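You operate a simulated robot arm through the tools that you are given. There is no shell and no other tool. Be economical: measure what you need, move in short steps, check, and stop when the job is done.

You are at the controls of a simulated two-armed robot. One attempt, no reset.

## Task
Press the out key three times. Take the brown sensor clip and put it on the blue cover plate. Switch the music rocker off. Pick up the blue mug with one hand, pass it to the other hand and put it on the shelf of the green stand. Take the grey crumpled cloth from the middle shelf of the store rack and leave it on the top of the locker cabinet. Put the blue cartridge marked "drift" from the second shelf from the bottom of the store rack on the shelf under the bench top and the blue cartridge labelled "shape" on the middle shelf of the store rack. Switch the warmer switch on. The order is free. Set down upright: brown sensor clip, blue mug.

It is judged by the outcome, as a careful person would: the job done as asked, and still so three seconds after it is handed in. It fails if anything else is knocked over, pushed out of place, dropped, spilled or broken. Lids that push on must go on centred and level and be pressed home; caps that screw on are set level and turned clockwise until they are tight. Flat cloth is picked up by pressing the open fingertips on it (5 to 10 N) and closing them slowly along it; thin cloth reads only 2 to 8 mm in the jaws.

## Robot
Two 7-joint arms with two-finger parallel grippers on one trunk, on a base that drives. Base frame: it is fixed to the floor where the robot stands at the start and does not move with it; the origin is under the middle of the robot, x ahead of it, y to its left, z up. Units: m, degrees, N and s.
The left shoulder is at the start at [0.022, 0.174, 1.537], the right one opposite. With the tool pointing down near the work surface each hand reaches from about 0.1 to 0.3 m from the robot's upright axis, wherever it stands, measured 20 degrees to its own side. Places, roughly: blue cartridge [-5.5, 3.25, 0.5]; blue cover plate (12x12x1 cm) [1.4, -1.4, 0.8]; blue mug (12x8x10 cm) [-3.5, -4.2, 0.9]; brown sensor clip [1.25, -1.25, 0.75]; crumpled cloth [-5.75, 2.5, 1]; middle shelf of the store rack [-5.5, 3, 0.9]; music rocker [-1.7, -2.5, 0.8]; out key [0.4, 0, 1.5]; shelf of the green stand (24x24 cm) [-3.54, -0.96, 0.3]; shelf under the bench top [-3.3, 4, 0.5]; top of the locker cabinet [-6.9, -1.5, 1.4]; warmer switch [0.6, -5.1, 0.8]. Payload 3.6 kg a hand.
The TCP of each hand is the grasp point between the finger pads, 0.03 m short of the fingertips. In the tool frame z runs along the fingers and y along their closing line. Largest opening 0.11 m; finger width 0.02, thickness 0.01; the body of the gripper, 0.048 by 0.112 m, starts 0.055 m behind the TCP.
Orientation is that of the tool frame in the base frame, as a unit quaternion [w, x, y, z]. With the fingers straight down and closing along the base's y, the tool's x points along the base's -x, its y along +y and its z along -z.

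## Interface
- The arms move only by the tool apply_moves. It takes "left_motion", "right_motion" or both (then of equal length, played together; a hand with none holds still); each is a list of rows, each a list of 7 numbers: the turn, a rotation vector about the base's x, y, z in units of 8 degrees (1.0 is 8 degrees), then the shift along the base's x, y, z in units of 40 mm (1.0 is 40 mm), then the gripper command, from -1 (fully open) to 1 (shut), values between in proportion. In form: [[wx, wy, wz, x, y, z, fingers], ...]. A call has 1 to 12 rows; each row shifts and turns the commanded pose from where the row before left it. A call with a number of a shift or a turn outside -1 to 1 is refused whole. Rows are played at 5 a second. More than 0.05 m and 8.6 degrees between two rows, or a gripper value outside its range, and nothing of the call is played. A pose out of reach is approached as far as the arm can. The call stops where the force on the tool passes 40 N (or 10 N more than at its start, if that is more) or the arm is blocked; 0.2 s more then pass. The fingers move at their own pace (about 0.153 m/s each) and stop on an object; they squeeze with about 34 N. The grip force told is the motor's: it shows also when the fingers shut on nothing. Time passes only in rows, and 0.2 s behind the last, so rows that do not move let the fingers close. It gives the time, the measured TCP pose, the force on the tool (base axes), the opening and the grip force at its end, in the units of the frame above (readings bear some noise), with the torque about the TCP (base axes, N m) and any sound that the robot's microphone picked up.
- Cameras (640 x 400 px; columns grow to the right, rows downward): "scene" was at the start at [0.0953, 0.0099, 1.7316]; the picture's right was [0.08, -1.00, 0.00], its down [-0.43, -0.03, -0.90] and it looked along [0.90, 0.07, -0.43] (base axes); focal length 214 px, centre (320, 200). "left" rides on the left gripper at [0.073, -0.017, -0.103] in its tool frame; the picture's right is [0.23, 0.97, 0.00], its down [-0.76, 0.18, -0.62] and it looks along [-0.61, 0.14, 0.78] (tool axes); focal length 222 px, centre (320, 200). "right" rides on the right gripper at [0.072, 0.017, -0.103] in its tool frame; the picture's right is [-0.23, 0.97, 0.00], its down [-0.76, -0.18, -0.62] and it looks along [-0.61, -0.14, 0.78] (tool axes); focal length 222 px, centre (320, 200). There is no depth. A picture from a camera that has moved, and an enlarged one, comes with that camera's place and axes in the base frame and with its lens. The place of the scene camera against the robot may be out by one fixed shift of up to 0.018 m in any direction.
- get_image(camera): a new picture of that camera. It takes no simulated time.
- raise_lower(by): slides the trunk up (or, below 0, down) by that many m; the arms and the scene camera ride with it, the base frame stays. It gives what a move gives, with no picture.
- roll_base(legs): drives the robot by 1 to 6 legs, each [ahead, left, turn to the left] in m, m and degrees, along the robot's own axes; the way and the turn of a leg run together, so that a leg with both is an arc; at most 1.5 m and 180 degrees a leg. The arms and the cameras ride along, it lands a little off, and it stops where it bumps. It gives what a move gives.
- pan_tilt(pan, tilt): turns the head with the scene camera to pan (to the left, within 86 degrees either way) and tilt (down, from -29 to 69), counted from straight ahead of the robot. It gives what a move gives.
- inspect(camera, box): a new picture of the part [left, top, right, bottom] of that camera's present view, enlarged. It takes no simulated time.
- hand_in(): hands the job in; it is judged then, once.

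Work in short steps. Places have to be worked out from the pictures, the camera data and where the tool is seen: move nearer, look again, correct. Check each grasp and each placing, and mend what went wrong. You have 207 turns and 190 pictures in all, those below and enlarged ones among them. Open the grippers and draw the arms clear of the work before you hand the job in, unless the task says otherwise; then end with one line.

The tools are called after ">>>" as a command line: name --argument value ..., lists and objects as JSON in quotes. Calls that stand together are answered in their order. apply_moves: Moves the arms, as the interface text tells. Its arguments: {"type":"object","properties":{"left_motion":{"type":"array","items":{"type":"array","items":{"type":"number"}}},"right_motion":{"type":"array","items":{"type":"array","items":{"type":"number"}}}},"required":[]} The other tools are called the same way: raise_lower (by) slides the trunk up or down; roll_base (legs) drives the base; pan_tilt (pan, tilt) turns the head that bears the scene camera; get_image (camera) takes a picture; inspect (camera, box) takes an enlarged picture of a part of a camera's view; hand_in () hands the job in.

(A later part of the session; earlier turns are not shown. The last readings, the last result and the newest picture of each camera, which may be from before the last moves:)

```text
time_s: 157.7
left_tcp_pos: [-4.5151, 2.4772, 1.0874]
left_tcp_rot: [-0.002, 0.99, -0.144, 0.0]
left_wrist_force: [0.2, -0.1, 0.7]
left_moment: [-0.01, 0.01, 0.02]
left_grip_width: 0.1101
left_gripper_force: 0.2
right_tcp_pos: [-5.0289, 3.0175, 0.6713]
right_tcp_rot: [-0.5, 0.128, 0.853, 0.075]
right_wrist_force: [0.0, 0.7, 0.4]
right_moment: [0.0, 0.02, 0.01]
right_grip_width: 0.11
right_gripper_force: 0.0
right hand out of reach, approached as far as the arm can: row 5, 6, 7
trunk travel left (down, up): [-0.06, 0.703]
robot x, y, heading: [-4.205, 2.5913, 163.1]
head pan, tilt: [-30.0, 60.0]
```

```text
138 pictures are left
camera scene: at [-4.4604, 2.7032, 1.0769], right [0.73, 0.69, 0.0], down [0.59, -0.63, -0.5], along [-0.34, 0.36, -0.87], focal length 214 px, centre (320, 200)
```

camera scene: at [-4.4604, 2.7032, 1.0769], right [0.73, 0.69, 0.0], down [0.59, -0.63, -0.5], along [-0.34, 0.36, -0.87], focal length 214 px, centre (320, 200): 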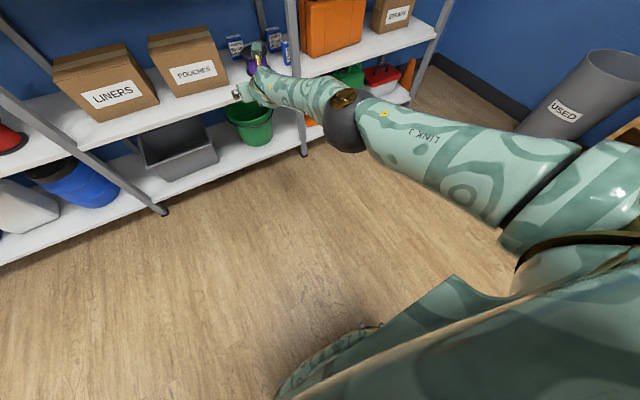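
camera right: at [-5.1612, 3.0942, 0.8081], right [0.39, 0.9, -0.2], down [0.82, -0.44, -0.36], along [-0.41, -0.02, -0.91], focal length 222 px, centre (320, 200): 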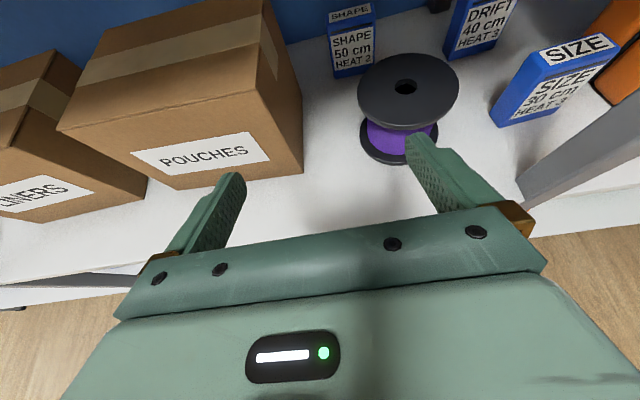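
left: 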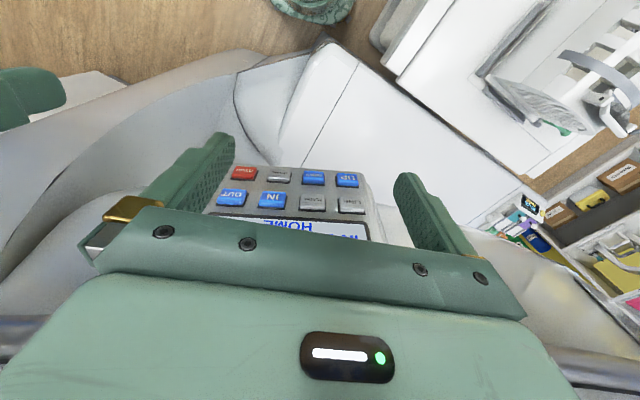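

Reaching 0.91 m ahead with a nearly straight arm works to the side. I use the base to insert: shift right 0.095, ahead 0.38, then check.

>>> roll_base --legs '[[0, -0.095, 0], [0.36, 0, 0]]'

>>> get_image --camera "right"

>>> get_image --camera "scene"

```text
time_s: 160.8
left_tcp_pos: [-4.8353, 2.6712, 1.0868]
left_tcp_rot: [-0.001, 0.989, -0.145, 0.0]
left_wrist_force: [-0.7, -0.1, 0.3]
left_moment: [0.01, -0.02, 0.0]
left_grip_width: 0.1098
left_gripper_force: 0.1
right_tcp_pos: [-5.3474, 3.2141, 0.6707]
right_tcp_rot: [-0.499, 0.129, 0.854, 0.075]
right_wrist_force: [0.0, 0.2, -0.3]
right_moment: [-0.01, 0.01, 0.01]
right_grip_width: 0.11
right_gripper_force: 0.0
trunk travel left (down, up): [-0.06, 0.703]
robot x, y, heading: [-4.5244, 2.7875, 163.2]
head pan, tilt: [-30.0, 60.0]
```

```text
137 pictures are left
camera right: at [-5.2894, 3.2138, 0.785], right [0.39, 0.9, -0.2], down [0.82, -0.44, -0.36], along [-0.41, -0.02, -0.91], focal length 222 px, centre (320, 200)
```

right: 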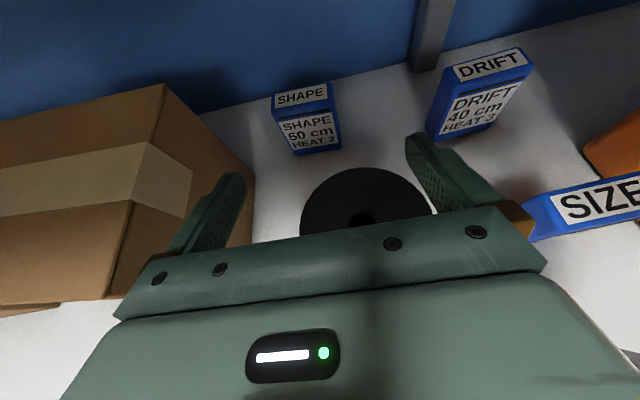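

```text
136 pictures are left
camera scene: at [-4.7793, 2.8978, 1.0767], right [0.73, 0.68, 0.0], down [0.59, -0.63, -0.5], along [-0.34, 0.36, -0.87], focal length 214 px, centre (320, 200)
```

scene: 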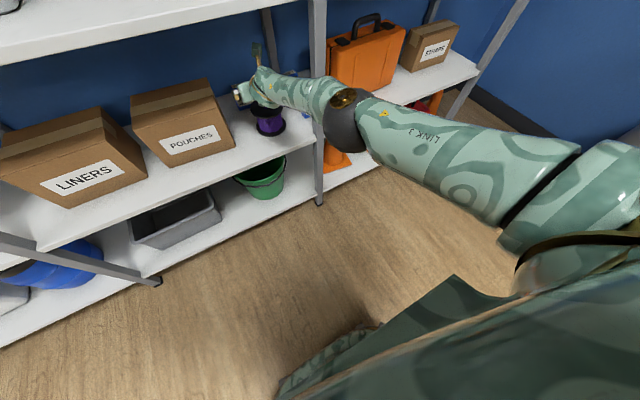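

The elbow would come near the right-hand upright; the left arm's elbow would have free space. I back out and fold the right arm.

>>> roll_base --legs '[[-0.5, 0, 0]]'

>>> apply_moves --right_motion '[[0, 0, 0, 0.8, -0.25, 0.5, -1], [0, 0, 0, 0.8, -0.25, 0.5, -1], [0, 0, 0, 0.8, -0.25, 0.5, -1], [0, 0, 0, 0.8, -0.25, 0.5, -1], [0, 0, 0, 0.8, -0.25, 0.5, -1], [-0.2, -0.68, 0, 0.8, -0.25, 0.5, -1], [-0.2, -0.68, 0, 0.8, -0.25, 0.5, -1], [-0.28, -0.93, 0, 0.8, -0.25, 0.5, -1], [-0.28, -0.93, 0, 0.8, -0.25, 0.5, -1], [-0.28, -0.93, 0, 0.8, -0.25, 0.5, -1], [-0.28, -0.93, 0, 0.8, -0.25, 0.5, -1], [-0.28, -0.93, 0, 0, 0, 0.5, -1]]' --left_motion '[[0, 0, 0.96, 0, 0, 0, -1], [0, 0, 0.96, 0, 0, 0, -1], [0, 0, 0.96, 0, 0, 0, -1], [0, 0, 0.96, 0, 0, 0, -1], [0, 0, 0.96, 0, 0, 0, -1], [0, 0, 0.96, 0, 0, 0, -1], [0, 0, 0.96, 0, 0, 0, -1], [0, 0, 0.96, 0, 0, 0, -1], [0, 0, 0.96, 0, 0, 0, -1], [0, 0, 0.96, 0, 0, 0, -1], [0, 0, 0.96, 0, 0, 0, -1], [0, 0, 0.96, 0, 0, 0, -1]]'

>>> apply_moves --left_motion '[[0, 0, 0.96, 0, 0, 0, -1], [0, 0, 0.96, 0, 0, 0, -1], [0, 0, 0.96, 0, 0, 0, -1], [0, 0, 0.96, 0, 0, 0, -1], [0, 0, 0.96, 0, 0, 0, -1], [0, 0, 0.96, 0, 0, 0, -1], [0, 0, 0.96, 0, 0, 0, -1], [0, 0, 0.96, 0, 0, 0, -1], [0, 0, 0.96, 0, 0, 0, -1], [0, 0, 0.96, 0, 0, 0, -1], [0, 0, 0.96, 0, 0, 0, -1], [0, 0, 0.8, 0, 0, 0, -1]]'

```text
time_s: 163.7
left_tcp_pos: [-4.3577, 2.5279, 1.0872]
left_tcp_rot: [-0.001, 0.99, -0.144, 0.001]
left_wrist_force: [-0.4, 0.8, 0.2]
left_moment: [-0.02, 0.06, 0.03]
left_grip_width: 0.1098
left_gripper_force: 0.1
right_tcp_pos: [-4.8701, 3.0691, 0.6719]
right_tcp_rot: [-0.5, 0.128, 0.853, 0.075]
right_wrist_force: [0.7, 0.0, -0.3]
right_moment: [0.01, 0.02, 0.01]
right_grip_width: 0.1098
right_gripper_force: 0.1
trunk travel left (down, up): [-0.06, 0.703]
robot x, y, heading: [-4.05, 2.6404, 163.2]
head pan, tilt: [-30.0, 60.0]
```

```text
time_s: 166.3
left_tcp_pos: [-4.3581, 2.5271, 1.0865]
left_tcp_rot: [-0.001, 0.79, 0.613, -0.001]
left_wrist_force: [-0.2, -0.6, -0.3]
left_moment: [0.04, 0.02, 0.03]
left_grip_width: 0.1099
left_gripper_force: 0.0
right_tcp_pos: [-4.5813, 2.9797, 0.8711]
right_tcp_rot: [-0.089, 0.146, 0.985, 0.016]
right_wrist_force: [0.2, 0.0, 0.3]
right_moment: [0.01, -0.02, -0.02]
right_grip_width: 0.11
right_gripper_force: 0.1
right hand out of reach, approached as far as the arm can: row 4, 5
trunk travel left (down, up): [-0.06, 0.703]
robot x, y, heading: [-4.0467, 2.6443, 163.3]
head pan, tilt: [-30.0, 60.0]
```

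```text
time_s: 168.9
left_tcp_pos: [-4.358, 2.528, 1.0863]
left_tcp_rot: [0.001, 0.117, 0.993, -0.003]
left_wrist_force: [0.9, 0.7, 0.1]
left_moment: [-0.01, 0.03, -0.01]
left_grip_width: 0.1097
left_gripper_force: 0.1
right_tcp_pos: [-4.5818, 2.9786, 0.8698]
right_tcp_rot: [-0.091, 0.147, 0.985, 0.016]
right_wrist_force: [0.0, -0.2, 0.0]
right_moment: [-0.01, 0.0, -0.04]
right_grip_width: 0.11
right_gripper_force: 0.0
trunk travel left (down, up): [-0.06, 0.703]
robot x, y, heading: [-4.0448, 2.641, 163.3]
head pan, tilt: [-30.0, 60.0]
```

Both flipped. Now extend the left arm forward with pitch while retracting the right.

>>> apply_moves --left_motion '[[0.18, 0.61, 0, -0.84, 0.25, -0.6, -1], [0.18, 0.61, 0, -0.84, 0.25, -0.6, -1], [0.18, 0.61, 0, -0.84, 0.25, -0.6, -1], [0.18, 0.61, 0, -0.84, 0.25, -0.6, -1], [0.18, 0.61, 0, -0.84, 0.25, -0.6, -1], [0.18, 0.61, 0, -0.84, 0.25, -0.6, -1], [0.18, 0.61, 0, -0.84, 0.25, -0.6, -1], [0.18, 0.61, 0, -0.84, 0.25, -0.6, -1], [0.18, 0.61, 0, -0.84, 0.25, -0.6, -1], [0.18, 0.61, 0, -0.84, 0.25, -0.6, -1], [0.18, 0.61, 0, -0.84, 0.25, -0.6, -1], [0.18, 0.61, 0, -0.84, 0.25, -0.6, -1]]' --right_motion '[[-0.1, -0.3, 0, 0.65, -0.1, 0.6, -1], [-0.1, -0.3, 0, 0.65, -0.1, 0.6, -1], [-0.1, -0.3, 0, 0.65, -0.1, 0.6, -1], [-0.1, -0.3, 0, 0.65, -0.1, 0.6, -1], [0, 0, 0, 0.65, -0.1, 0.6, -1], [0, 0, 0, 0.65, -0.1, 0.6, -1], [0, 0, 0, 0.65, -0.1, 0.6, -1], [0, 0, 0, 0.65, -0.1, 0.6, -1], [0, 0, 0, 0.65, -0.1, 0.6, -1], [0, 0, 0, 0.65, -0.1, 0.6, -1], [0, 0, 0, 0.65, -0.1, 0.4, -1], [0, 0, 0, 0.65, -0.1, 0.4, -1]]'

>>> get_image --camera "scene"

```text
time_s: 171.5
left_tcp_pos: [-4.7557, 2.65, 0.8122]
left_tcp_rot: [-0.48, 0.098, 0.869, 0.074]
left_wrist_force: [-1.3, -1.5, -1.2]
left_moment: [0.07, 0.0, -0.04]
left_grip_width: 0.1098
left_gripper_force: 0.0
left hand out of reach, approached as far as the arm can: row 12
right_tcp_pos: [-4.2769, 2.9087, 1.1116]
right_tcp_rot: [-0.001, 0.146, 0.989, 0.002]
right_wrist_force: [-0.9, -0.4, 0.1]
right_moment: [0.06, -0.07, -0.02]
right_grip_width: 0.1098
right_gripper_force: 0.1
right hand out of reach, approached as far as the arm can: row 10, 11, 12
trunk travel left (down, up): [-0.06, 0.703]
robot x, y, heading: [-4.0482, 2.6384, 163.4]
head pan, tilt: [-30.0, 60.0]
```

```text
135 pictures are left
camera scene: at [-4.3051, 2.7514, 1.0763], right [0.73, 0.69, 0.0], down [0.6, -0.63, -0.5], along [-0.34, 0.36, -0.87], focal length 214 px, centre (320, 200)
```

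scene: 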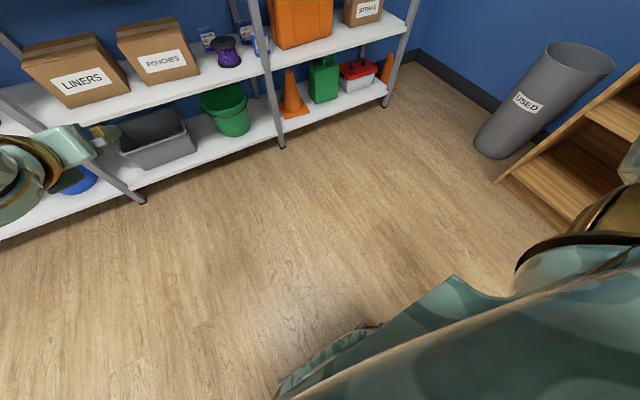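

Extend the left arm a little more and shift the base right to line up on SHAPE.

>>> apply_moves --left_motion '[[0, 0, 0, -0.84, 0.25, -0.7, -1], [0, 0, 0, -0.84, 0.25, -0.7, -1], [0, 0, 0, -0.84, 0.25, -0.7, -1], [0, 0, 0, -0.84, 0.25, -0.7, -1], [0, 0, 0, -0.84, 0.25, -0.7, -1], [0, 0, 0, 0, 0, 0, -1]]'

>>> roll_base --legs '[[0, -0.37, 0], [0.3, 0, 0]]'

>>> get_image --camera "scene"

>>> get_image --camera "left"

```text
time_s: 172.9
left_tcp_pos: [-4.9006, 2.6998, 0.6851]
left_tcp_rot: [-0.481, 0.099, 0.868, 0.075]
left_wrist_force: [-0.3, 0.3, -0.9]
left_moment: [-0.03, -0.02, 0.02]
left_grip_width: 0.1101
left_gripper_force: 0.1
left hand out of reach, approached as far as the arm can: row 2, 3
right_tcp_pos: [-4.2738, 2.9117, 1.1138]
right_tcp_rot: [-0.003, 0.147, 0.989, 0.001]
right_wrist_force: [-0.4, 0.5, 0.2]
right_moment: [0.0, 0.05, -0.01]
right_grip_width: 0.1099
right_gripper_force: 0.1
trunk travel left (down, up): [-0.06, 0.703]
robot x, y, heading: [-4.0456, 2.6413, 163.2]
head pan, tilt: [-30.0, 60.0]
```

```text
time_s: 176.9
left_tcp_pos: [-5.0812, 3.1428, 0.6854]
left_tcp_rot: [-0.48, 0.1, 0.868, 0.074]
left_wrist_force: [0.2, 0.2, 0.5]
left_moment: [0.02, 0.02, -0.01]
left_grip_width: 0.1101
left_gripper_force: 0.0
right_tcp_pos: [-4.4521, 3.3528, 1.113]
right_tcp_rot: [-0.003, 0.148, 0.989, 0.0]
right_wrist_force: [-0.1, 0.4, -1.0]
right_moment: [-0.03, -0.01, -0.01]
right_grip_width: 0.1099
right_gripper_force: 0.0
trunk travel left (down, up): [-0.06, 0.703]
robot x, y, heading: [-4.2256, 3.0784, 163.2]
head pan, tilt: [-30.0, 60.0]
```

```text
134 pictures are left
camera scene: at [-4.4822, 3.1948, 1.0767], right [0.73, 0.68, 0.0], down [0.59, -0.63, -0.5], along [-0.34, 0.36, -0.87], focal length 214 px, centre (320, 200)
```

scene: 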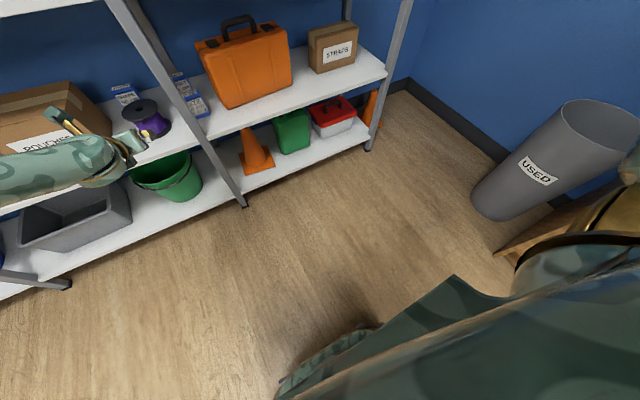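

```text
133 pictures are left
camera left: at [-5.0388, 3.1108, 0.801], right [0.12, 0.97, 0.23], down [0.95, -0.05, -0.31], along [-0.29, 0.25, -0.92], focal length 222 px, centre (320, 200)
```

left: 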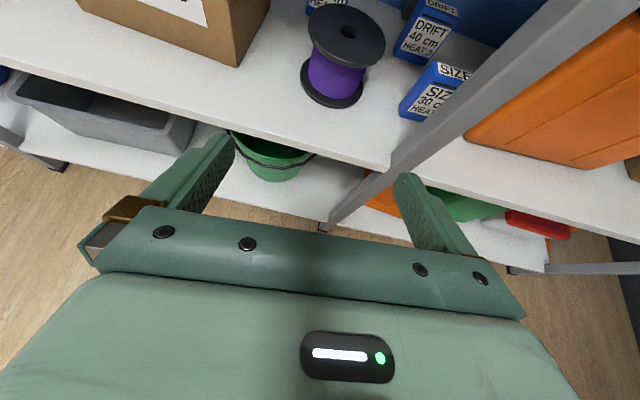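

Left arm is nicely aligned (e2≈1.52). I steepen the pitch a bit and use the base to slide the hand in over the spool.

>>> apply_moves --left_motion '[[-0.22, -0.72, 0, 0, 0, 0.1, -1], [0, 0, 0, 0, 0, 0, -1]]'

>>> roll_base --legs '[[0.32, 0, 0]]'

>>> get_image --camera "scene"

>>> get_image --camera "left"

```text
time_s: 177.5
left_tcp_pos: [-5.0804, 3.1413, 0.6894]
left_tcp_rot: [-0.434, 0.104, 0.892, 0.066]
left_wrist_force: [0.4, 0.2, 0.5]
left_moment: [0.01, 0.0, -0.03]
left_grip_width: 0.1101
left_gripper_force: 0.1
right_tcp_pos: [-4.4526, 3.3535, 1.1133]
right_tcp_rot: [-0.004, 0.149, 0.989, 0.001]
right_wrist_force: [0.1, 0.0, 0.1]
right_moment: [-0.01, -0.06, -0.01]
right_grip_width: 0.11
right_gripper_force: 0.1
trunk travel left (down, up): [-0.06, 0.703]
robot x, y, heading: [-4.2228, 3.0826, 163.0]
head pan, tilt: [-30.0, 60.0]
```

```text
time_s: 179.6
left_tcp_pos: [-5.387, 3.2366, 0.6896]
left_tcp_rot: [-0.434, 0.105, 0.893, 0.066]
left_wrist_force: [0.4, -0.3, 0.5]
left_moment: [0.02, -0.01, 0.02]
left_grip_width: 0.11
left_gripper_force: 0.1
right_tcp_pos: [-4.7602, 3.4476, 1.1136]
right_tcp_rot: [-0.003, 0.149, 0.989, 0.0]
right_wrist_force: [-0.4, 0.5, -0.4]
right_moment: [-0.02, -0.03, 0.0]
right_grip_width: 0.1102
right_gripper_force: 0.0
trunk travel left (down, up): [-0.06, 0.703]
robot x, y, heading: [-4.5311, 3.1757, 163.1]
head pan, tilt: [-30.0, 60.0]
```

```text
132 pictures are left
camera scene: at [-4.789, 3.2886, 1.0767], right [0.73, 0.68, 0.0], down [0.59, -0.63, -0.5], along [-0.34, 0.37, -0.87], focal length 214 px, centre (320, 200)
```

scene: 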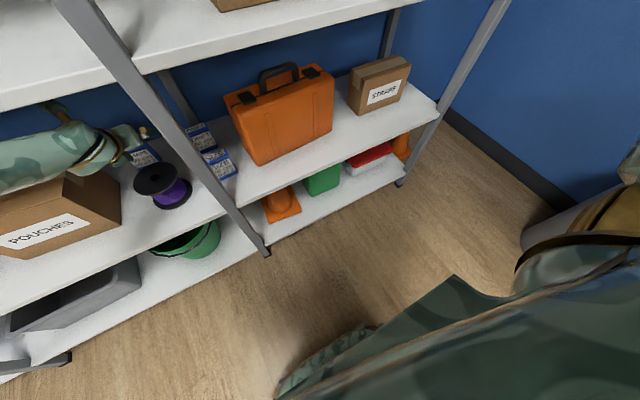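

```text
131 pictures are left
camera left: at [-5.3577, 3.2092, 0.8094], right [0.1, 0.97, 0.21], down [0.98, -0.06, -0.21], along [-0.19, 0.22, -0.96], focal length 222 px, centre (320, 200)
```

left: 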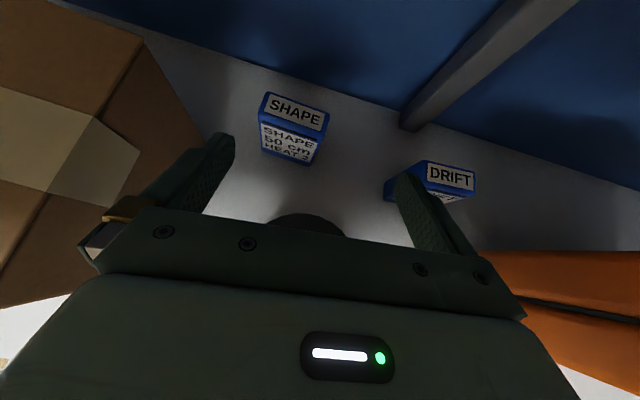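

Wrist views together put the shelf at z≈0.52 and SHAPE's front at ~[-5.48, 3.238]; spool top ≈0.64. I steepen pitch to 45°, shift 2.5 cm left and drive in 0.11 m.

>>> apply_moves --left_motion '[[-0.25, -0.84, 0, -0.18, -0.6, 0.1, -1], [0, 0, 0, 0, 0, 0, -1]]'

>>> roll_base --legs '[[0.11, 0, 0]]'

>>> get_image --camera "left"

>>> get_image --camera "scene"

```text
time_s: 180.2
left_tcp_pos: [-5.3943, 3.2135, 0.6948]
left_tcp_rot: [-0.378, 0.107, 0.918, 0.057]
left_wrist_force: [-0.7, 0.1, -0.3]
left_moment: [-0.02, 0.01, 0.0]
left_grip_width: 0.1101
left_gripper_force: 0.1
right_tcp_pos: [-4.7601, 3.4469, 1.1136]
right_tcp_rot: [-0.003, 0.149, 0.989, 0.001]
right_wrist_force: [0.6, 0.3, 0.3]
right_moment: [-0.01, -0.02, 0.03]
right_grip_width: 0.11
right_gripper_force: 0.0
trunk travel left (down, up): [-0.06, 0.703]
robot x, y, heading: [-4.5327, 3.1743, 163.3]
head pan, tilt: [-30.0, 60.0]
```

```text
time_s: 181.5
left_tcp_pos: [-5.4521, 3.2061, 0.6195]
left_tcp_rot: [-0.325, 0.101, 0.939, 0.045]
left_wrist_force: [-0.2, 0.2, -1.0]
left_moment: [0.02, -0.01, 0.04]
left_grip_width: 0.1103
left_gripper_force: 0.1
right_tcp_pos: [-4.8601, 3.4634, 1.1129]
right_tcp_rot: [-0.002, 0.132, 0.991, 0.0]
right_wrist_force: [-1.4, -0.6, -0.8]
right_moment: [0.03, -0.09, -0.01]
right_grip_width: 0.1099
right_gripper_force: 0.0
trunk travel left (down, up): [-0.06, 0.703]
robot x, y, heading: [-4.6231, 3.2004, 165.2]
head pan, tilt: [-30.0, 60.0]
stopped in leg 1: the robot was blocked; the commanded pose is now the measured one
```

```text
130 pictures are left
camera left: at [-5.4497, 3.1866, 0.7454], right [0.04, 0.99, 0.16], down [1.0, -0.04, 0.02], along [0.03, 0.16, -0.99], focal length 222 px, centre (320, 200)
```

left: 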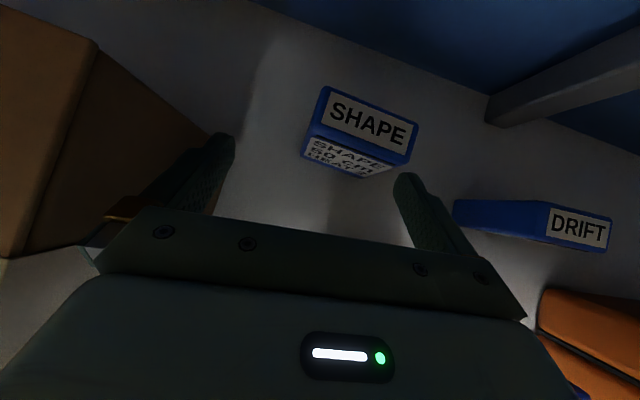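

```text
129 pictures are left
camera scene: at [-4.8833, 3.3045, 1.0759], right [0.71, 0.71, 0.0], down [0.61, -0.61, -0.5], along [-0.35, 0.35, -0.87], focal length 214 px, centre (320, 200)
```

scene: 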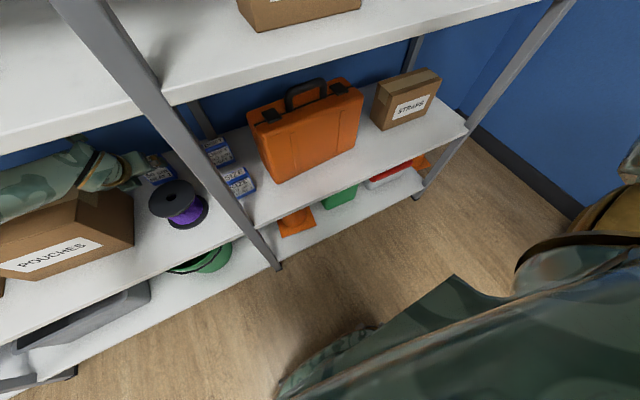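

The wrist touched the underside of the shelf above and was pushed down; tool forces are nil now. SHAPE's top centre is at [-5.495, 3.245, 0.60]. I lower the trunk 3 cm to free the wrist, then shift the hand onto the box.

>>> raise_lower --by -0.03

>>> apply_moves --left_motion '[[0, 0, 0, 0, 0.35, 0, -1], [0, 0, 0, 0, 0.35, 0, -1], [0, 0, 0, -0.3, 0.2, 0, -1], [0, 0, 0, -0.3, 0.1, 0, -1], [0, 0, 0, 0, 0, 0, -1]]'

>>> get_image --camera "left"

>>> get_image --camera "scene"

```text
time_s: 182.2
left_tcp_pos: [-5.4498, 3.2072, 0.5944]
left_tcp_rot: [-0.327, 0.102, 0.938, 0.045]
left_wrist_force: [-0.4, 0.0, -0.3]
left_moment: [-0.03, -0.01, -0.02]
left_grip_width: 0.1102
left_gripper_force: 0.1
right_tcp_pos: [-4.8662, 3.4654, 1.0792]
right_tcp_rot: [0.006, 0.133, 0.991, -0.003]
right_wrist_force: [0.5, -0.4, 0.6]
right_moment: [0.02, 0.08, -0.01]
right_grip_width: 0.11
right_gripper_force: 0.0
trunk travel left (down, up): [-0.03, 0.733]
robot x, y, heading: [-4.615, 3.2, 164.7]
head pan, tilt: [-30.0, 60.0]
```

```text
time_s: 183.4
left_tcp_pos: [-5.4739, 3.2476, 0.5912]
left_tcp_rot: [-0.326, 0.102, 0.939, 0.044]
left_wrist_force: [-0.9, 0.4, 0.1]
left_moment: [-0.03, 0.01, 0.03]
left_grip_width: 0.1099
left_gripper_force: 0.1
right_tcp_pos: [-4.8675, 3.4652, 1.0784]
right_tcp_rot: [0.008, 0.132, 0.991, -0.002]
right_wrist_force: [0.6, 0.4, 0.4]
right_moment: [-0.02, 0.01, 0.0]
right_grip_width: 0.1099
right_gripper_force: 0.1
trunk travel left (down, up): [-0.03, 0.733]
robot x, y, heading: [-4.6178, 3.2002, 165.1]
head pan, tilt: [-30.0, 60.0]
```

```text
128 pictures are left
camera left: at [-5.4714, 3.227, 0.7178], right [0.04, 0.99, 0.16], down [1.0, -0.04, 0.02], along [0.02, 0.16, -0.99], focal length 222 px, centre (320, 200)
```

left: 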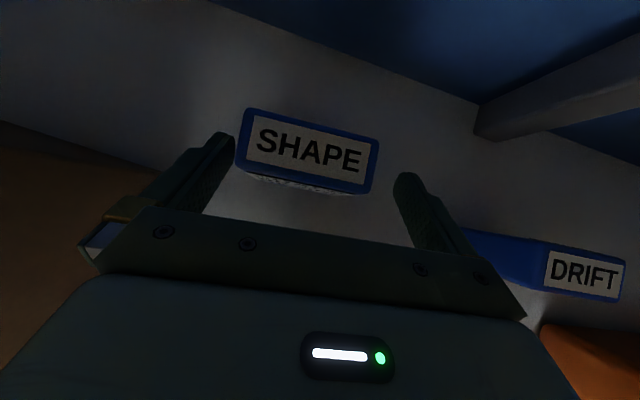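

```text
127 pictures are left
camera scene: at [-4.8986, 3.3092, 1.0443], right [0.71, 0.71, 0.0], down [0.61, -0.61, -0.5], along [-0.35, 0.35, -0.87], focal length 214 px, centre (320, 200)
```

scene: 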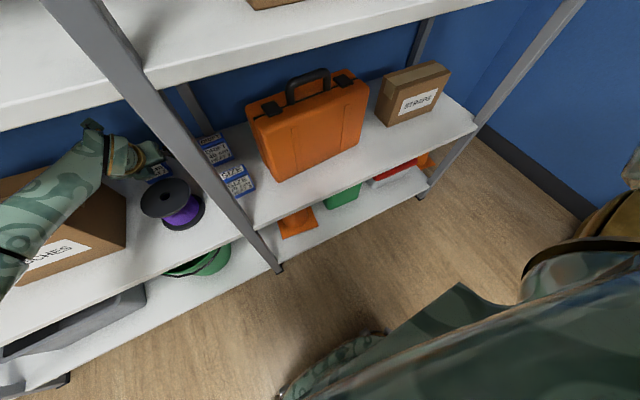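

SHAPE sits almost between the fingers. Move 2 cm in, slightly left and down, then close.

>>> apply_moves --left_motion '[[0, 0, 0, -0.1, -0.3, 0, -1], [0, 0, 0, -0.25, 0.06, -0.2, -1], [0, 0, 0, -0.25, 0.06, -0.2, -1], [0, 0, 0, 0, 0, 0, -1], [0, 0, 0, 0, 0, 0, 1], [0, 0, 0, 0, 0, 0, 1], [0, 0, 0, 0, 0, 0, 1]]'

>>> get_image --camera "left"

```text
time_s: 185.0
left_tcp_pos: [-5.4982, 3.239, 0.5764]
left_tcp_rot: [-0.327, 0.101, 0.939, 0.044]
left_wrist_force: [0.6, 0.3, 1.4]
left_moment: [-0.02, 0.01, -0.03]
left_grip_width: 0.0696
left_gripper_force: 34.2
right_tcp_pos: [-4.8672, 3.4651, 1.0782]
right_tcp_rot: [0.008, 0.133, 0.991, -0.003]
right_wrist_force: [0.2, 0.5, 0.1]
right_moment: [0.0, -0.01, -0.02]
right_grip_width: 0.1101
right_gripper_force: 0.0
trunk travel left (down, up): [-0.03, 0.733]
robot x, y, heading: [-4.6203, 3.199, 164.9]
head pan, tilt: [-30.0, 60.0]
```

```text
126 pictures are left
camera left: at [-5.4955, 3.2196, 0.7022], right [0.04, 0.99, 0.16], down [1.0, -0.04, 0.02], along [0.02, 0.16, -0.99], focal length 222 px, centre (320, 200)
```

left: 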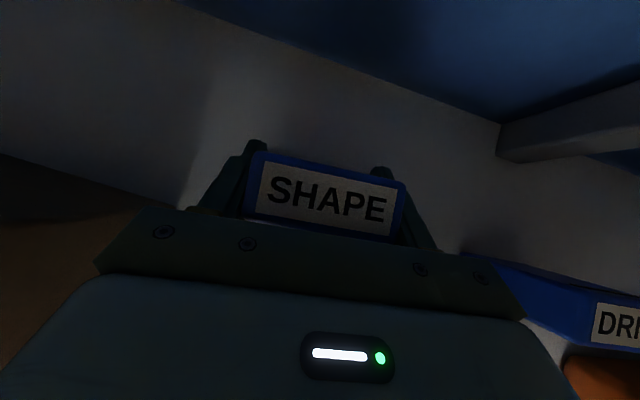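

Firm grip (70 mm). To get out over the spool I raise the box ~14 cm while flattening the pitch to ~20°.

>>> apply_moves --left_motion '[[0, 0, 0, 0, 0, 0.4, 1], [0.21, 0.77, 0, 0, 0, 0.4, 1], [0.21, 0.77, 0, 0, 0, 0.5, 1], [0.21, 0.77, 0, 0, 0, 0.5, 1], [0.21, 0.77, 0, 0, 0, 0.6, 1], [0.21, 0.77, 0, 0, 0, 0.6, 1], [0, 0, 0, 0, 0, 0.6, 1], [0, 0, 0, 0, 0, 0, 1]]'

>>> get_image --camera "left"

>>> get_image --camera "scene"

```text
time_s: 186.8
left_tcp_pos: [-5.4977, 3.2387, 0.6728]
left_tcp_rot: [-0.477, 0.092, 0.871, 0.069]
left_wrist_force: [-0.5, 0.0, -0.9]
left_moment: [-0.01, 0.0, 0.0]
left_grip_width: 0.0699
left_gripper_force: 34.2
left hand out of reach, approached as far as the arm can: row 5, 6
right_tcp_pos: [-4.8674, 3.4659, 1.0786]
right_tcp_rot: [0.008, 0.132, 0.991, -0.002]
right_wrist_force: [0.9, -0.3, -0.6]
right_moment: [-0.01, 0.0, 0.04]
right_grip_width: 0.1099
right_gripper_force: 0.1
trunk travel left (down, up): [-0.03, 0.733]
robot x, y, heading: [-4.6192, 3.2018, 165.1]
head pan, tilt: [-30.0, 60.0]
```

```text
125 pictures are left
camera left: at [-5.456, 3.2088, 0.7881], right [0.1, 0.97, 0.22], down [0.95, -0.03, -0.3], along [-0.29, 0.24, -0.93], focal length 222 px, centre (320, 200)
```

left: 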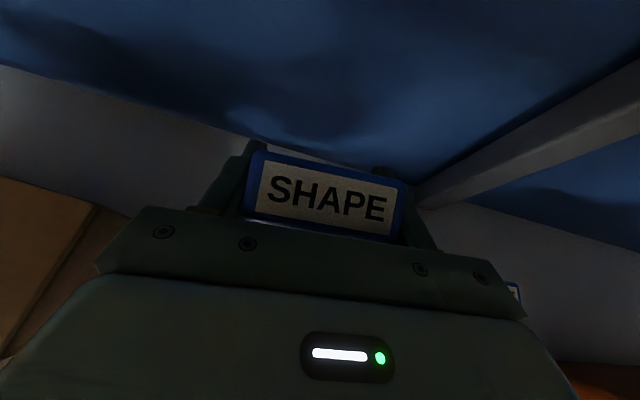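

```text
124 pictures are left
camera scene: at [-4.8988, 3.3092, 1.0442], right [0.71, 0.71, 0.0], down [0.61, -0.61, -0.5], along [-0.35, 0.35, -0.87], focal length 214 px, centre (320, 200)
```

scene: 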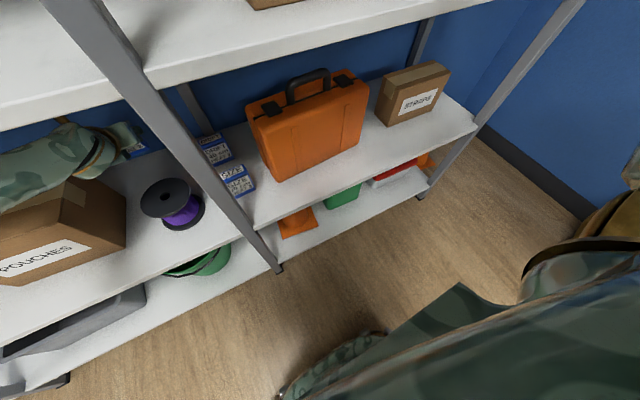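

Box bottom is ~0.61, spool top ~0.64. I pitch up a little more and add trunk height in small steps.

>>> apply_moves --left_motion '[[0.2, 0.7, 0, 0, 0, 0.2, 1], [0.2, 0.7, 0, 0, 0, 0.2, 1], [0, 0, 0, 0, 0, 0.2, 1], [0, 0, 0, 0, 0, 0, 1]]'

>>> raise_lower --by 0.03

>>> get_image --camera "scene"

```text
time_s: 187.8
left_tcp_pos: [-5.4908, 3.2513, 0.6702]
left_tcp_rot: [-0.483, 0.098, 0.867, 0.075]
left_wrist_force: [0.4, 0.0, -1.2]
left_moment: [-0.02, -0.01, 0.0]
left_grip_width: 0.0696
left_gripper_force: 34.3
left hand out of reach, approached as far as the arm can: row 1, 2
right_tcp_pos: [-4.8669, 3.4661, 1.0778]
right_tcp_rot: [0.008, 0.134, 0.991, -0.004]
right_wrist_force: [0.4, -0.6, 0.1]
right_moment: [-0.02, 0.01, -0.04]
right_grip_width: 0.11
right_gripper_force: 0.0
trunk travel left (down, up): [-0.03, 0.733]
robot x, y, heading: [-4.6216, 3.2013, 164.7]
head pan, tilt: [-30.0, 60.0]
```

```text
time_s: 188.6
left_tcp_pos: [-5.4927, 3.2653, 0.6942]
left_tcp_rot: [-0.479, 0.11, 0.868, 0.078]
left_wrist_force: [-0.1, 0.7, -0.4]
left_moment: [-0.01, 0.03, -0.01]
left_grip_width: 0.0694
left_gripper_force: 33.6
right_tcp_pos: [-4.865, 3.4658, 1.1073]
right_tcp_rot: [0.01, 0.145, 0.989, -0.004]
right_wrist_force: [-0.9, 0.4, -0.5]
right_moment: [0.02, -0.02, 0.02]
right_grip_width: 0.1099
right_gripper_force: 0.0
trunk travel left (down, up): [-0.06, 0.703]
robot x, y, heading: [-4.6259, 3.1896, 163.6]
head pan, tilt: [-30.0, 60.0]
```

```text
123 pictures are left
camera scene: at [-4.8877, 3.3063, 1.074], right [0.73, 0.69, 0.0], down [0.6, -0.63, -0.49], along [-0.34, 0.36, -0.87], focal length 214 px, centre (320, 200)
```

scene: 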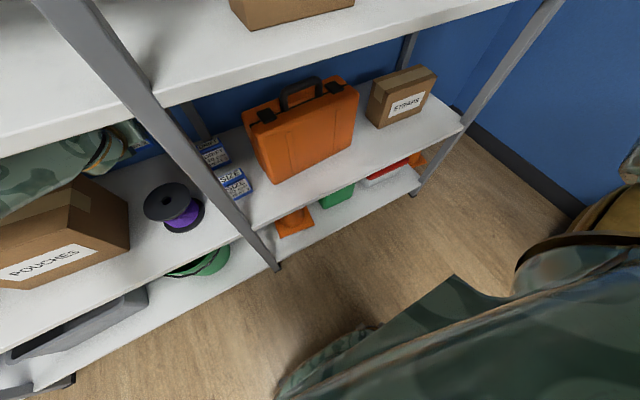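

The wrist is against the shelf underside. Backing out 6 cm frees the wrist before the box reaches the spool; then I raise.

>>> roll_base --legs '[[-0.06, 0, 0]]'

>>> apply_moves --left_motion '[[0.1, 0.35, 0, 0, 0, 0.4, 1], [0.1, 0.35, 0, 0, 0, 0.4, 1], [0, 0, 0, 0, 0, 0.2, 1], [0, 0, 0, 0, 0, 0, 1]]'

>>> get_image --camera "left"

>>> get_image --camera "scene"

```text
time_s: 189.7
left_tcp_pos: [-5.4276, 3.2285, 0.7403]
left_tcp_rot: [-0.49, 0.082, 0.863, 0.093]
left_wrist_force: [-0.3, 0.4, -1.4]
left_moment: [-0.01, 0.01, 0.0]
left_grip_width: 0.0698
left_gripper_force: 33.9
right_tcp_pos: [-4.7634, 3.4246, 1.1195]
right_tcp_rot: [-0.006, 0.161, 0.987, 0.002]
right_wrist_force: [-0.3, 0.0, -0.2]
right_moment: [0.05, 0.0, 0.01]
right_grip_width: 0.1102
right_gripper_force: 0.1
trunk travel left (down, up): [-0.06, 0.703]
robot x, y, heading: [-4.5728, 3.1527, 161.5]
head pan, tilt: [-30.0, 60.0]
stopped in leg 1: the robot was blocked; the commanded pose is now the measured one
```

```text
time_s: 190.9
left_tcp_pos: [-5.4171, 3.2015, 0.7087]
left_tcp_rot: [-0.48, 0.079, 0.87, 0.076]
left_wrist_force: [0.0, -0.4, 0.0]
left_moment: [0.0, -0.03, 0.02]
left_grip_width: 0.0696
left_gripper_force: 33.8
left hand out of reach, approached as far as the arm can: row 2
right_tcp_pos: [-4.767, 3.4211, 1.1199]
right_tcp_rot: [-0.006, 0.156, 0.988, 0.0]
right_wrist_force: [-0.3, -0.2, 0.6]
right_moment: [-0.01, 0.04, 0.0]
right_grip_width: 0.1098
right_gripper_force: 0.0
trunk travel left (down, up): [-0.06, 0.703]
robot x, y, heading: [-4.5725, 3.1541, 162.5]
head pan, tilt: [-30.0, 60.0]
stopped in row 4 (left hand): the arm was blocked; the commanded pose is now the measured one
```

```text
122 pictures are left
camera left: at [-5.3744, 3.1691, 0.8242], right [0.08, 0.97, 0.25], down [0.95, 0.0, -0.3], along [-0.29, 0.26, -0.92], focal length 222 px, centre (320, 200)
```

left: 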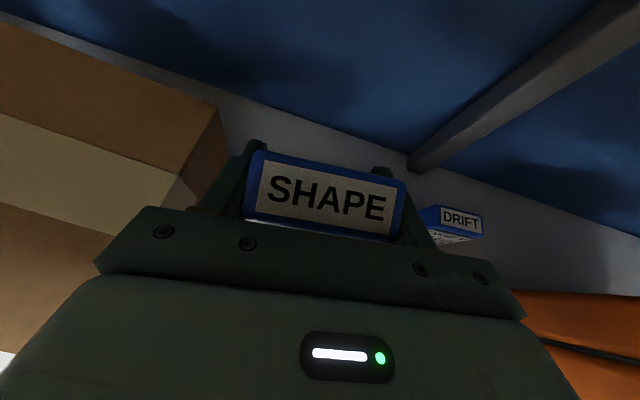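

```text
121 pictures are left
camera scene: at [-4.8281, 3.2691, 1.0787], right [0.74, 0.67, 0.0], down [0.58, -0.64, -0.5], along [-0.34, 0.37, -0.87], focal length 214 px, centre (320, 200)
```

scene: 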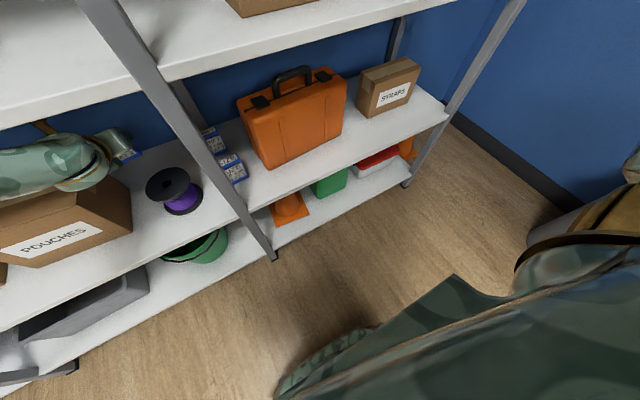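

Something above the hand catches. I zoom to see the clearances.

>>> inspect --camera "scene" --box '[0, 60, 240, 210]'

>>> get_image --camera "right"

```text
2.67 times, centred on (120, 135) of scene
camera zoom: at [-4.8281, 3.2691, 1.0787], right [0.74, 0.67, 0.0], down [0.58, -0.64, -0.5], along [-0.34, 0.37, -0.87], focal length 572 px, centre (853, 373)
```

zoom: 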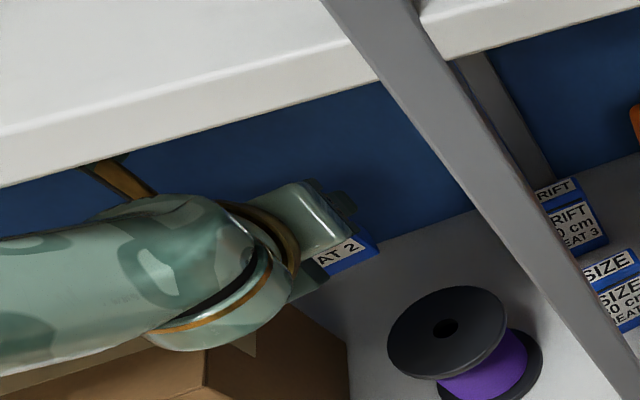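

```text
119 pictures are left
camera right: at [-4.8301, 3.4593, 1.2252], right [0.52, 0.86, 0.0], down [0.68, -0.41, 0.61], along [0.52, -0.32, -0.79], focal length 222 px, centre (320, 200)
```

right: 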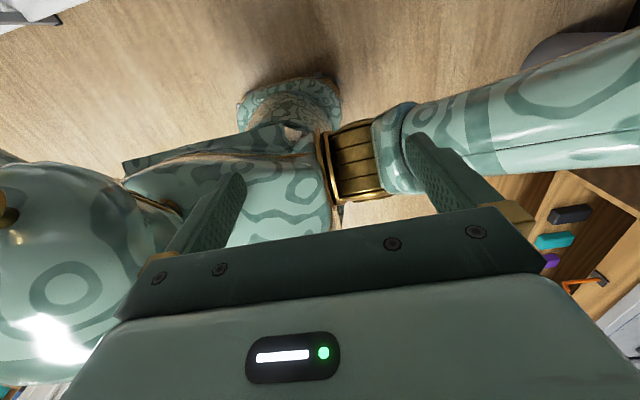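

Wrist-view triangulation gives spool top ≈0.608, so a box bottom at 0.62 clears. The camera bracket catches the shelf lip, so I lower 2.5 cm and then back out in small steps.

>>> apply_moves --left_motion '[[0, 0, 0, 0, 0, -0.35, 1], [0, 0, 0, 0, 0, -0.33, 1], [0, 0, 0, 0, 0, 0, 1]]'

>>> roll_base --legs '[[-0.05, 0, 0]]'

>>> inspect --camera "scene" --box '[0, 60, 240, 210]'

```text
time_s: 191.7
left_tcp_pos: [-5.4163, 3.1987, 0.6927]
left_tcp_rot: [-0.482, 0.074, 0.869, 0.077]
left_wrist_force: [0.1, 0.5, -1.4]
left_moment: [-0.01, -0.01, 0.01]
left_grip_width: 0.0696
left_gripper_force: 33.9
left hand out of reach, approached as far as the arm can: row 2
right_tcp_pos: [-4.7675, 3.4159, 1.1198]
right_tcp_rot: [-0.008, 0.155, 0.988, 0.003]
right_wrist_force: [-0.3, -0.1, -0.3]
right_moment: [0.0, -0.02, -0.04]
right_grip_width: 0.1098
right_gripper_force: 0.2
trunk travel left (down, up): [-0.06, 0.703]
robot x, y, heading: [-4.5744, 3.1544, 162.5]
head pan, tilt: [-30.0, 60.0]
```

```text
time_s: 192.6
left_tcp_pos: [-5.3707, 3.1924, 0.6936]
left_tcp_rot: [-0.483, 0.078, 0.869, 0.077]
left_wrist_force: [0.4, -0.1, -0.7]
left_moment: [0.01, -0.03, 0.0]
left_grip_width: 0.0698
left_gripper_force: 34.0
right_tcp_pos: [-4.7199, 3.4074, 1.1178]
right_tcp_rot: [-0.008, 0.157, 0.988, 0.0]
right_wrist_force: [1.1, 0.1, -0.1]
right_moment: [0.04, 0.04, 0.05]
right_grip_width: 0.1104
right_gripper_force: 0.1
trunk travel left (down, up): [-0.06, 0.703]
robot x, y, heading: [-4.5257, 3.141, 162.2]
head pan, tilt: [-30.0, 60.0]
```

```text
2.67 times, centred on (120, 135) of scene
camera zoom: at [-4.7794, 3.2558, 1.0774], right [0.74, 0.67, 0.0], down [0.58, -0.64, -0.5], along [-0.34, 0.37, -0.87], focal length 572 px, centre (853, 373)
```

zoom: 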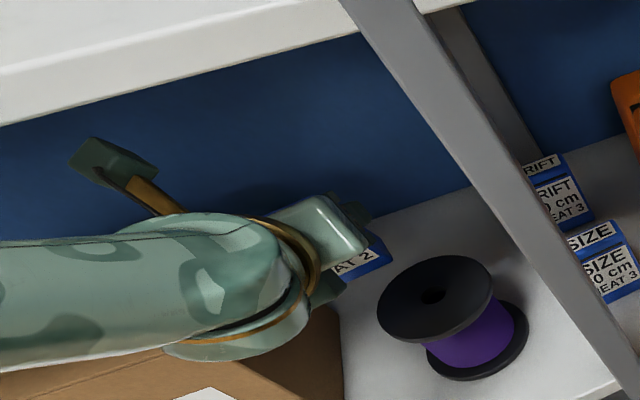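

Moved freely; the camera is now clear of the lip. I raise 3 cm and continue backing 10 cm.

>>> apply_moves --left_motion '[[0, 0, 0, 0, 0, 0.4, 1], [0, 0, 0, 0, 0, 0.3, 1], [0, 0, 0, 0, 0, 0, 1]]'

>>> roll_base --legs '[[-0.06, 0, 0]]'

>>> inspect --camera "scene" --box '[0, 60, 240, 210]'

```text
time_s: 193.4
left_tcp_pos: [-5.3712, 3.1932, 0.7203]
left_tcp_rot: [-0.482, 0.079, 0.869, 0.078]
left_wrist_force: [-0.5, -0.5, -0.9]
left_moment: [-0.04, 0.01, -0.02]
left_grip_width: 0.0698
left_gripper_force: 34.7
right_tcp_pos: [-4.7213, 3.4088, 1.1178]
right_tcp_rot: [-0.006, 0.157, 0.988, 0.0]
right_wrist_force: [0.2, -0.1, 0.0]
right_moment: [0.0, 0.01, 0.0]
right_grip_width: 0.1102
right_gripper_force: 0.1
trunk travel left (down, up): [-0.06, 0.703]
robot x, y, heading: [-4.5249, 3.1379, 162.3]
head pan, tilt: [-30.0, 60.0]
```

```text
time_s: 194.4
left_tcp_pos: [-5.3134, 3.1749, 0.7208]
left_tcp_rot: [-0.482, 0.079, 0.869, 0.078]
left_wrist_force: [0.6, 0.0, 0.2]
left_moment: [0.01, -0.03, 0.01]
left_grip_width: 0.0695
left_gripper_force: 34.3
right_tcp_pos: [-4.6639, 3.3893, 1.1182]
right_tcp_rot: [-0.006, 0.156, 0.988, 0.0]
right_wrist_force: [0.1, -0.6, 0.1]
right_moment: [0.02, 0.03, 0.03]
right_grip_width: 0.11
right_gripper_force: 0.1
trunk travel left (down, up): [-0.06, 0.703]
robot x, y, heading: [-4.47, 3.1223, 162.5]
head pan, tilt: [-30.0, 60.0]
```

```text
2.67 times, centred on (120, 135) of scene
camera zoom: at [-4.7225, 3.2377, 1.0772], right [0.74, 0.67, 0.0], down [0.58, -0.64, -0.5], along [-0.34, 0.37, -0.87], focal length 572 px, centre (853, 373)
```

zoom: 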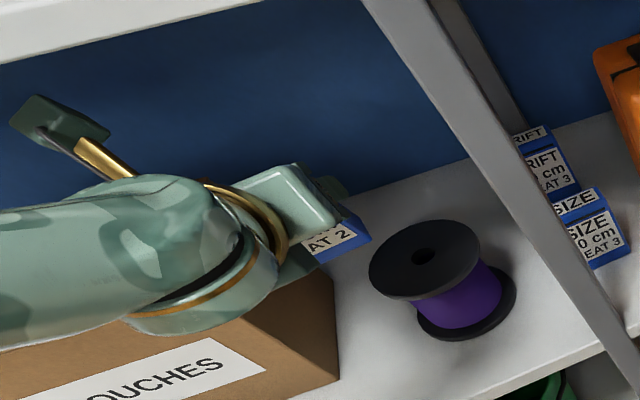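

Clear. Back out fully, raise the trunk 0.4 m, restore the grasp pitch, and shift left toward the free spot on the middle shelf between the teal case and yellow spool.

>>> roll_base --legs '[[-0.35, 0, 0]]'

>>> raise_lower --by 0.4

>>> apply_moves --left_motion '[[-0.24, -0.82, 0, 0, 0, 0, 1], [-0.24, -0.82, 0, 0, 0, 0, 1], [-0.24, -0.82, 0, 0, 0, 0, 1], [0, 0, 0, 0, 0, 0, 1]]'

>>> roll_base --legs '[[0.1, 0.17, 0]]'

>>> pan_tilt --pan -25 --tilt 40

>>> get_image --camera "scene"

>>> get_image --camera "left"

```text
time_s: 196.7
left_tcp_pos: [-4.9769, 3.0677, 0.7207]
left_tcp_rot: [-0.482, 0.08, 0.869, 0.078]
left_wrist_force: [-0.2, 0.0, 0.1]
left_moment: [-0.01, 0.04, -0.01]
left_grip_width: 0.0698
left_gripper_force: 34.4
right_tcp_pos: [-4.3252, 3.2829, 1.118]
right_tcp_rot: [-0.007, 0.157, 0.988, 0.0]
right_wrist_force: [0.1, 0.7, -0.2]
right_moment: [0.01, 0.04, 0.04]
right_grip_width: 0.1099
right_gripper_force: 0.0
trunk travel left (down, up): [-0.06, 0.703]
robot x, y, heading: [-4.134, 3.0094, 162.1]
head pan, tilt: [-30.0, 60.0]
```

```text
time_s: 200.5
left_tcp_pos: [-4.9581, 3.0619, 1.2075]
left_tcp_rot: [-0.53, 0.074, 0.84, 0.088]
left_wrist_force: [0.5, 0.4, -0.8]
left_moment: [-0.02, -0.01, -0.03]
left_grip_width: 0.0696
left_gripper_force: 34.1
right_tcp_pos: [-4.3265, 3.2823, 1.5158]
right_tcp_rot: [-0.006, 0.157, 0.988, 0.0]
right_wrist_force: [-0.2, 0.0, -0.2]
right_moment: [0.05, 0.03, -0.03]
right_grip_width: 0.1102
right_gripper_force: 0.0
trunk travel left (down, up): [-0.46, 0.303]
robot x, y, heading: [-4.1349, 3.0129, 162.1]
head pan, tilt: [-30.0, 60.0]
```

```text
time_s: 201.5
left_tcp_pos: [-4.9282, 3.0476, 1.19]
left_tcp_rot: [-0.374, 0.085, 0.922, 0.058]
left_wrist_force: [0.2, -0.2, -1.6]
left_moment: [0.0, -0.03, -0.08]
left_grip_width: 0.0697
left_gripper_force: 33.9
left hand out of reach, approached as far as the arm can: row 1, 2, 3
right_tcp_pos: [-4.3273, 3.2823, 1.5182]
right_tcp_rot: [-0.006, 0.156, 0.988, 0.0]
right_wrist_force: [-0.2, 0.6, 1.0]
right_moment: [0.03, 0.0, 0.03]
right_grip_width: 0.1099
right_gripper_force: 0.1
trunk travel left (down, up): [-0.46, 0.303]
robot x, y, heading: [-4.1339, 3.0107, 162.4]
head pan, tilt: [-30.0, 60.0]
```

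```text
time_s: 203.1
left_tcp_pos: [-5.0759, 2.9167, 1.1895]
left_tcp_rot: [-0.373, 0.084, 0.922, 0.056]
left_wrist_force: [-0.1, 0.2, -1.2]
left_moment: [0.04, 0.01, -0.03]
left_grip_width: 0.0695
left_gripper_force: 33.8
right_tcp_pos: [-4.474, 3.1507, 1.5175]
right_tcp_rot: [-0.006, 0.156, 0.988, 0.0]
right_wrist_force: [-0.2, -0.4, 0.1]
right_moment: [0.03, -0.03, 0.02]
right_grip_width: 0.1098
right_gripper_force: 0.0
trunk travel left (down, up): [-0.46, 0.303]
robot x, y, heading: [-4.2811, 2.8841, 162.3]
head pan, tilt: [-30.0, 60.0]
```

```text
time_s: 203.9
left_tcp_pos: [-5.0758, 2.917, 1.1907]
left_tcp_rot: [-0.374, 0.085, 0.922, 0.057]
left_wrist_force: [0.4, 0.5, -1.0]
left_moment: [-0.01, -0.02, -0.01]
left_grip_width: 0.0694
left_gripper_force: 34.0
right_tcp_pos: [-4.4735, 3.1523, 1.5183]
right_tcp_rot: [-0.006, 0.156, 0.988, 0.0]
right_wrist_force: [0.5, 0.6, -0.6]
right_moment: [0.01, 0.02, 0.02]
right_grip_width: 0.1101
right_gripper_force: 0.1
trunk travel left (down, up): [-0.46, 0.303]
robot x, y, heading: [-4.2818, 2.883, 161.9]
head pan, tilt: [-25.0, 40.0]
```

```text
116 pictures are left
camera scene: at [-4.3793, 2.9526, 1.518], right [0.68, 0.73, 0.0], down [0.47, -0.44, -0.77], along [-0.56, 0.52, -0.64], focal length 214 px, centre (320, 200)
```

scene: 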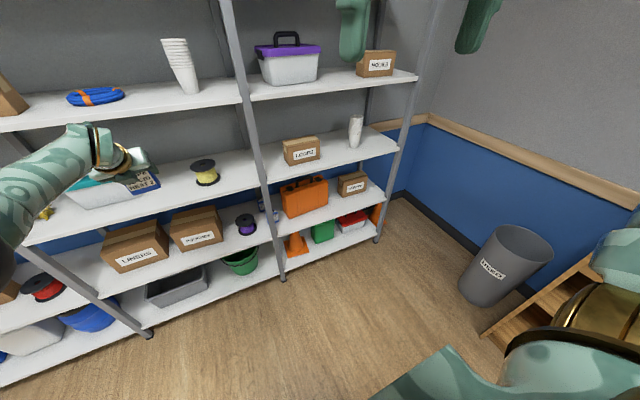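

```text
115 pictures are left
camera left: at [-5.061, 2.8922, 1.3147], right [0.03, 0.98, 0.2], down [1.0, -0.02, -0.08], along [-0.08, 0.2, -0.98], focal length 222 px, centre (320, 200)
```

left: 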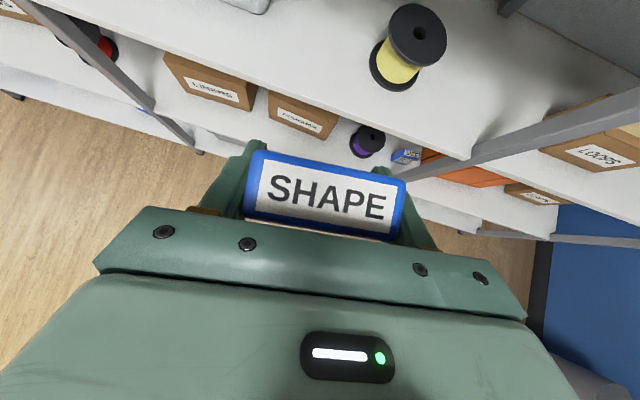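

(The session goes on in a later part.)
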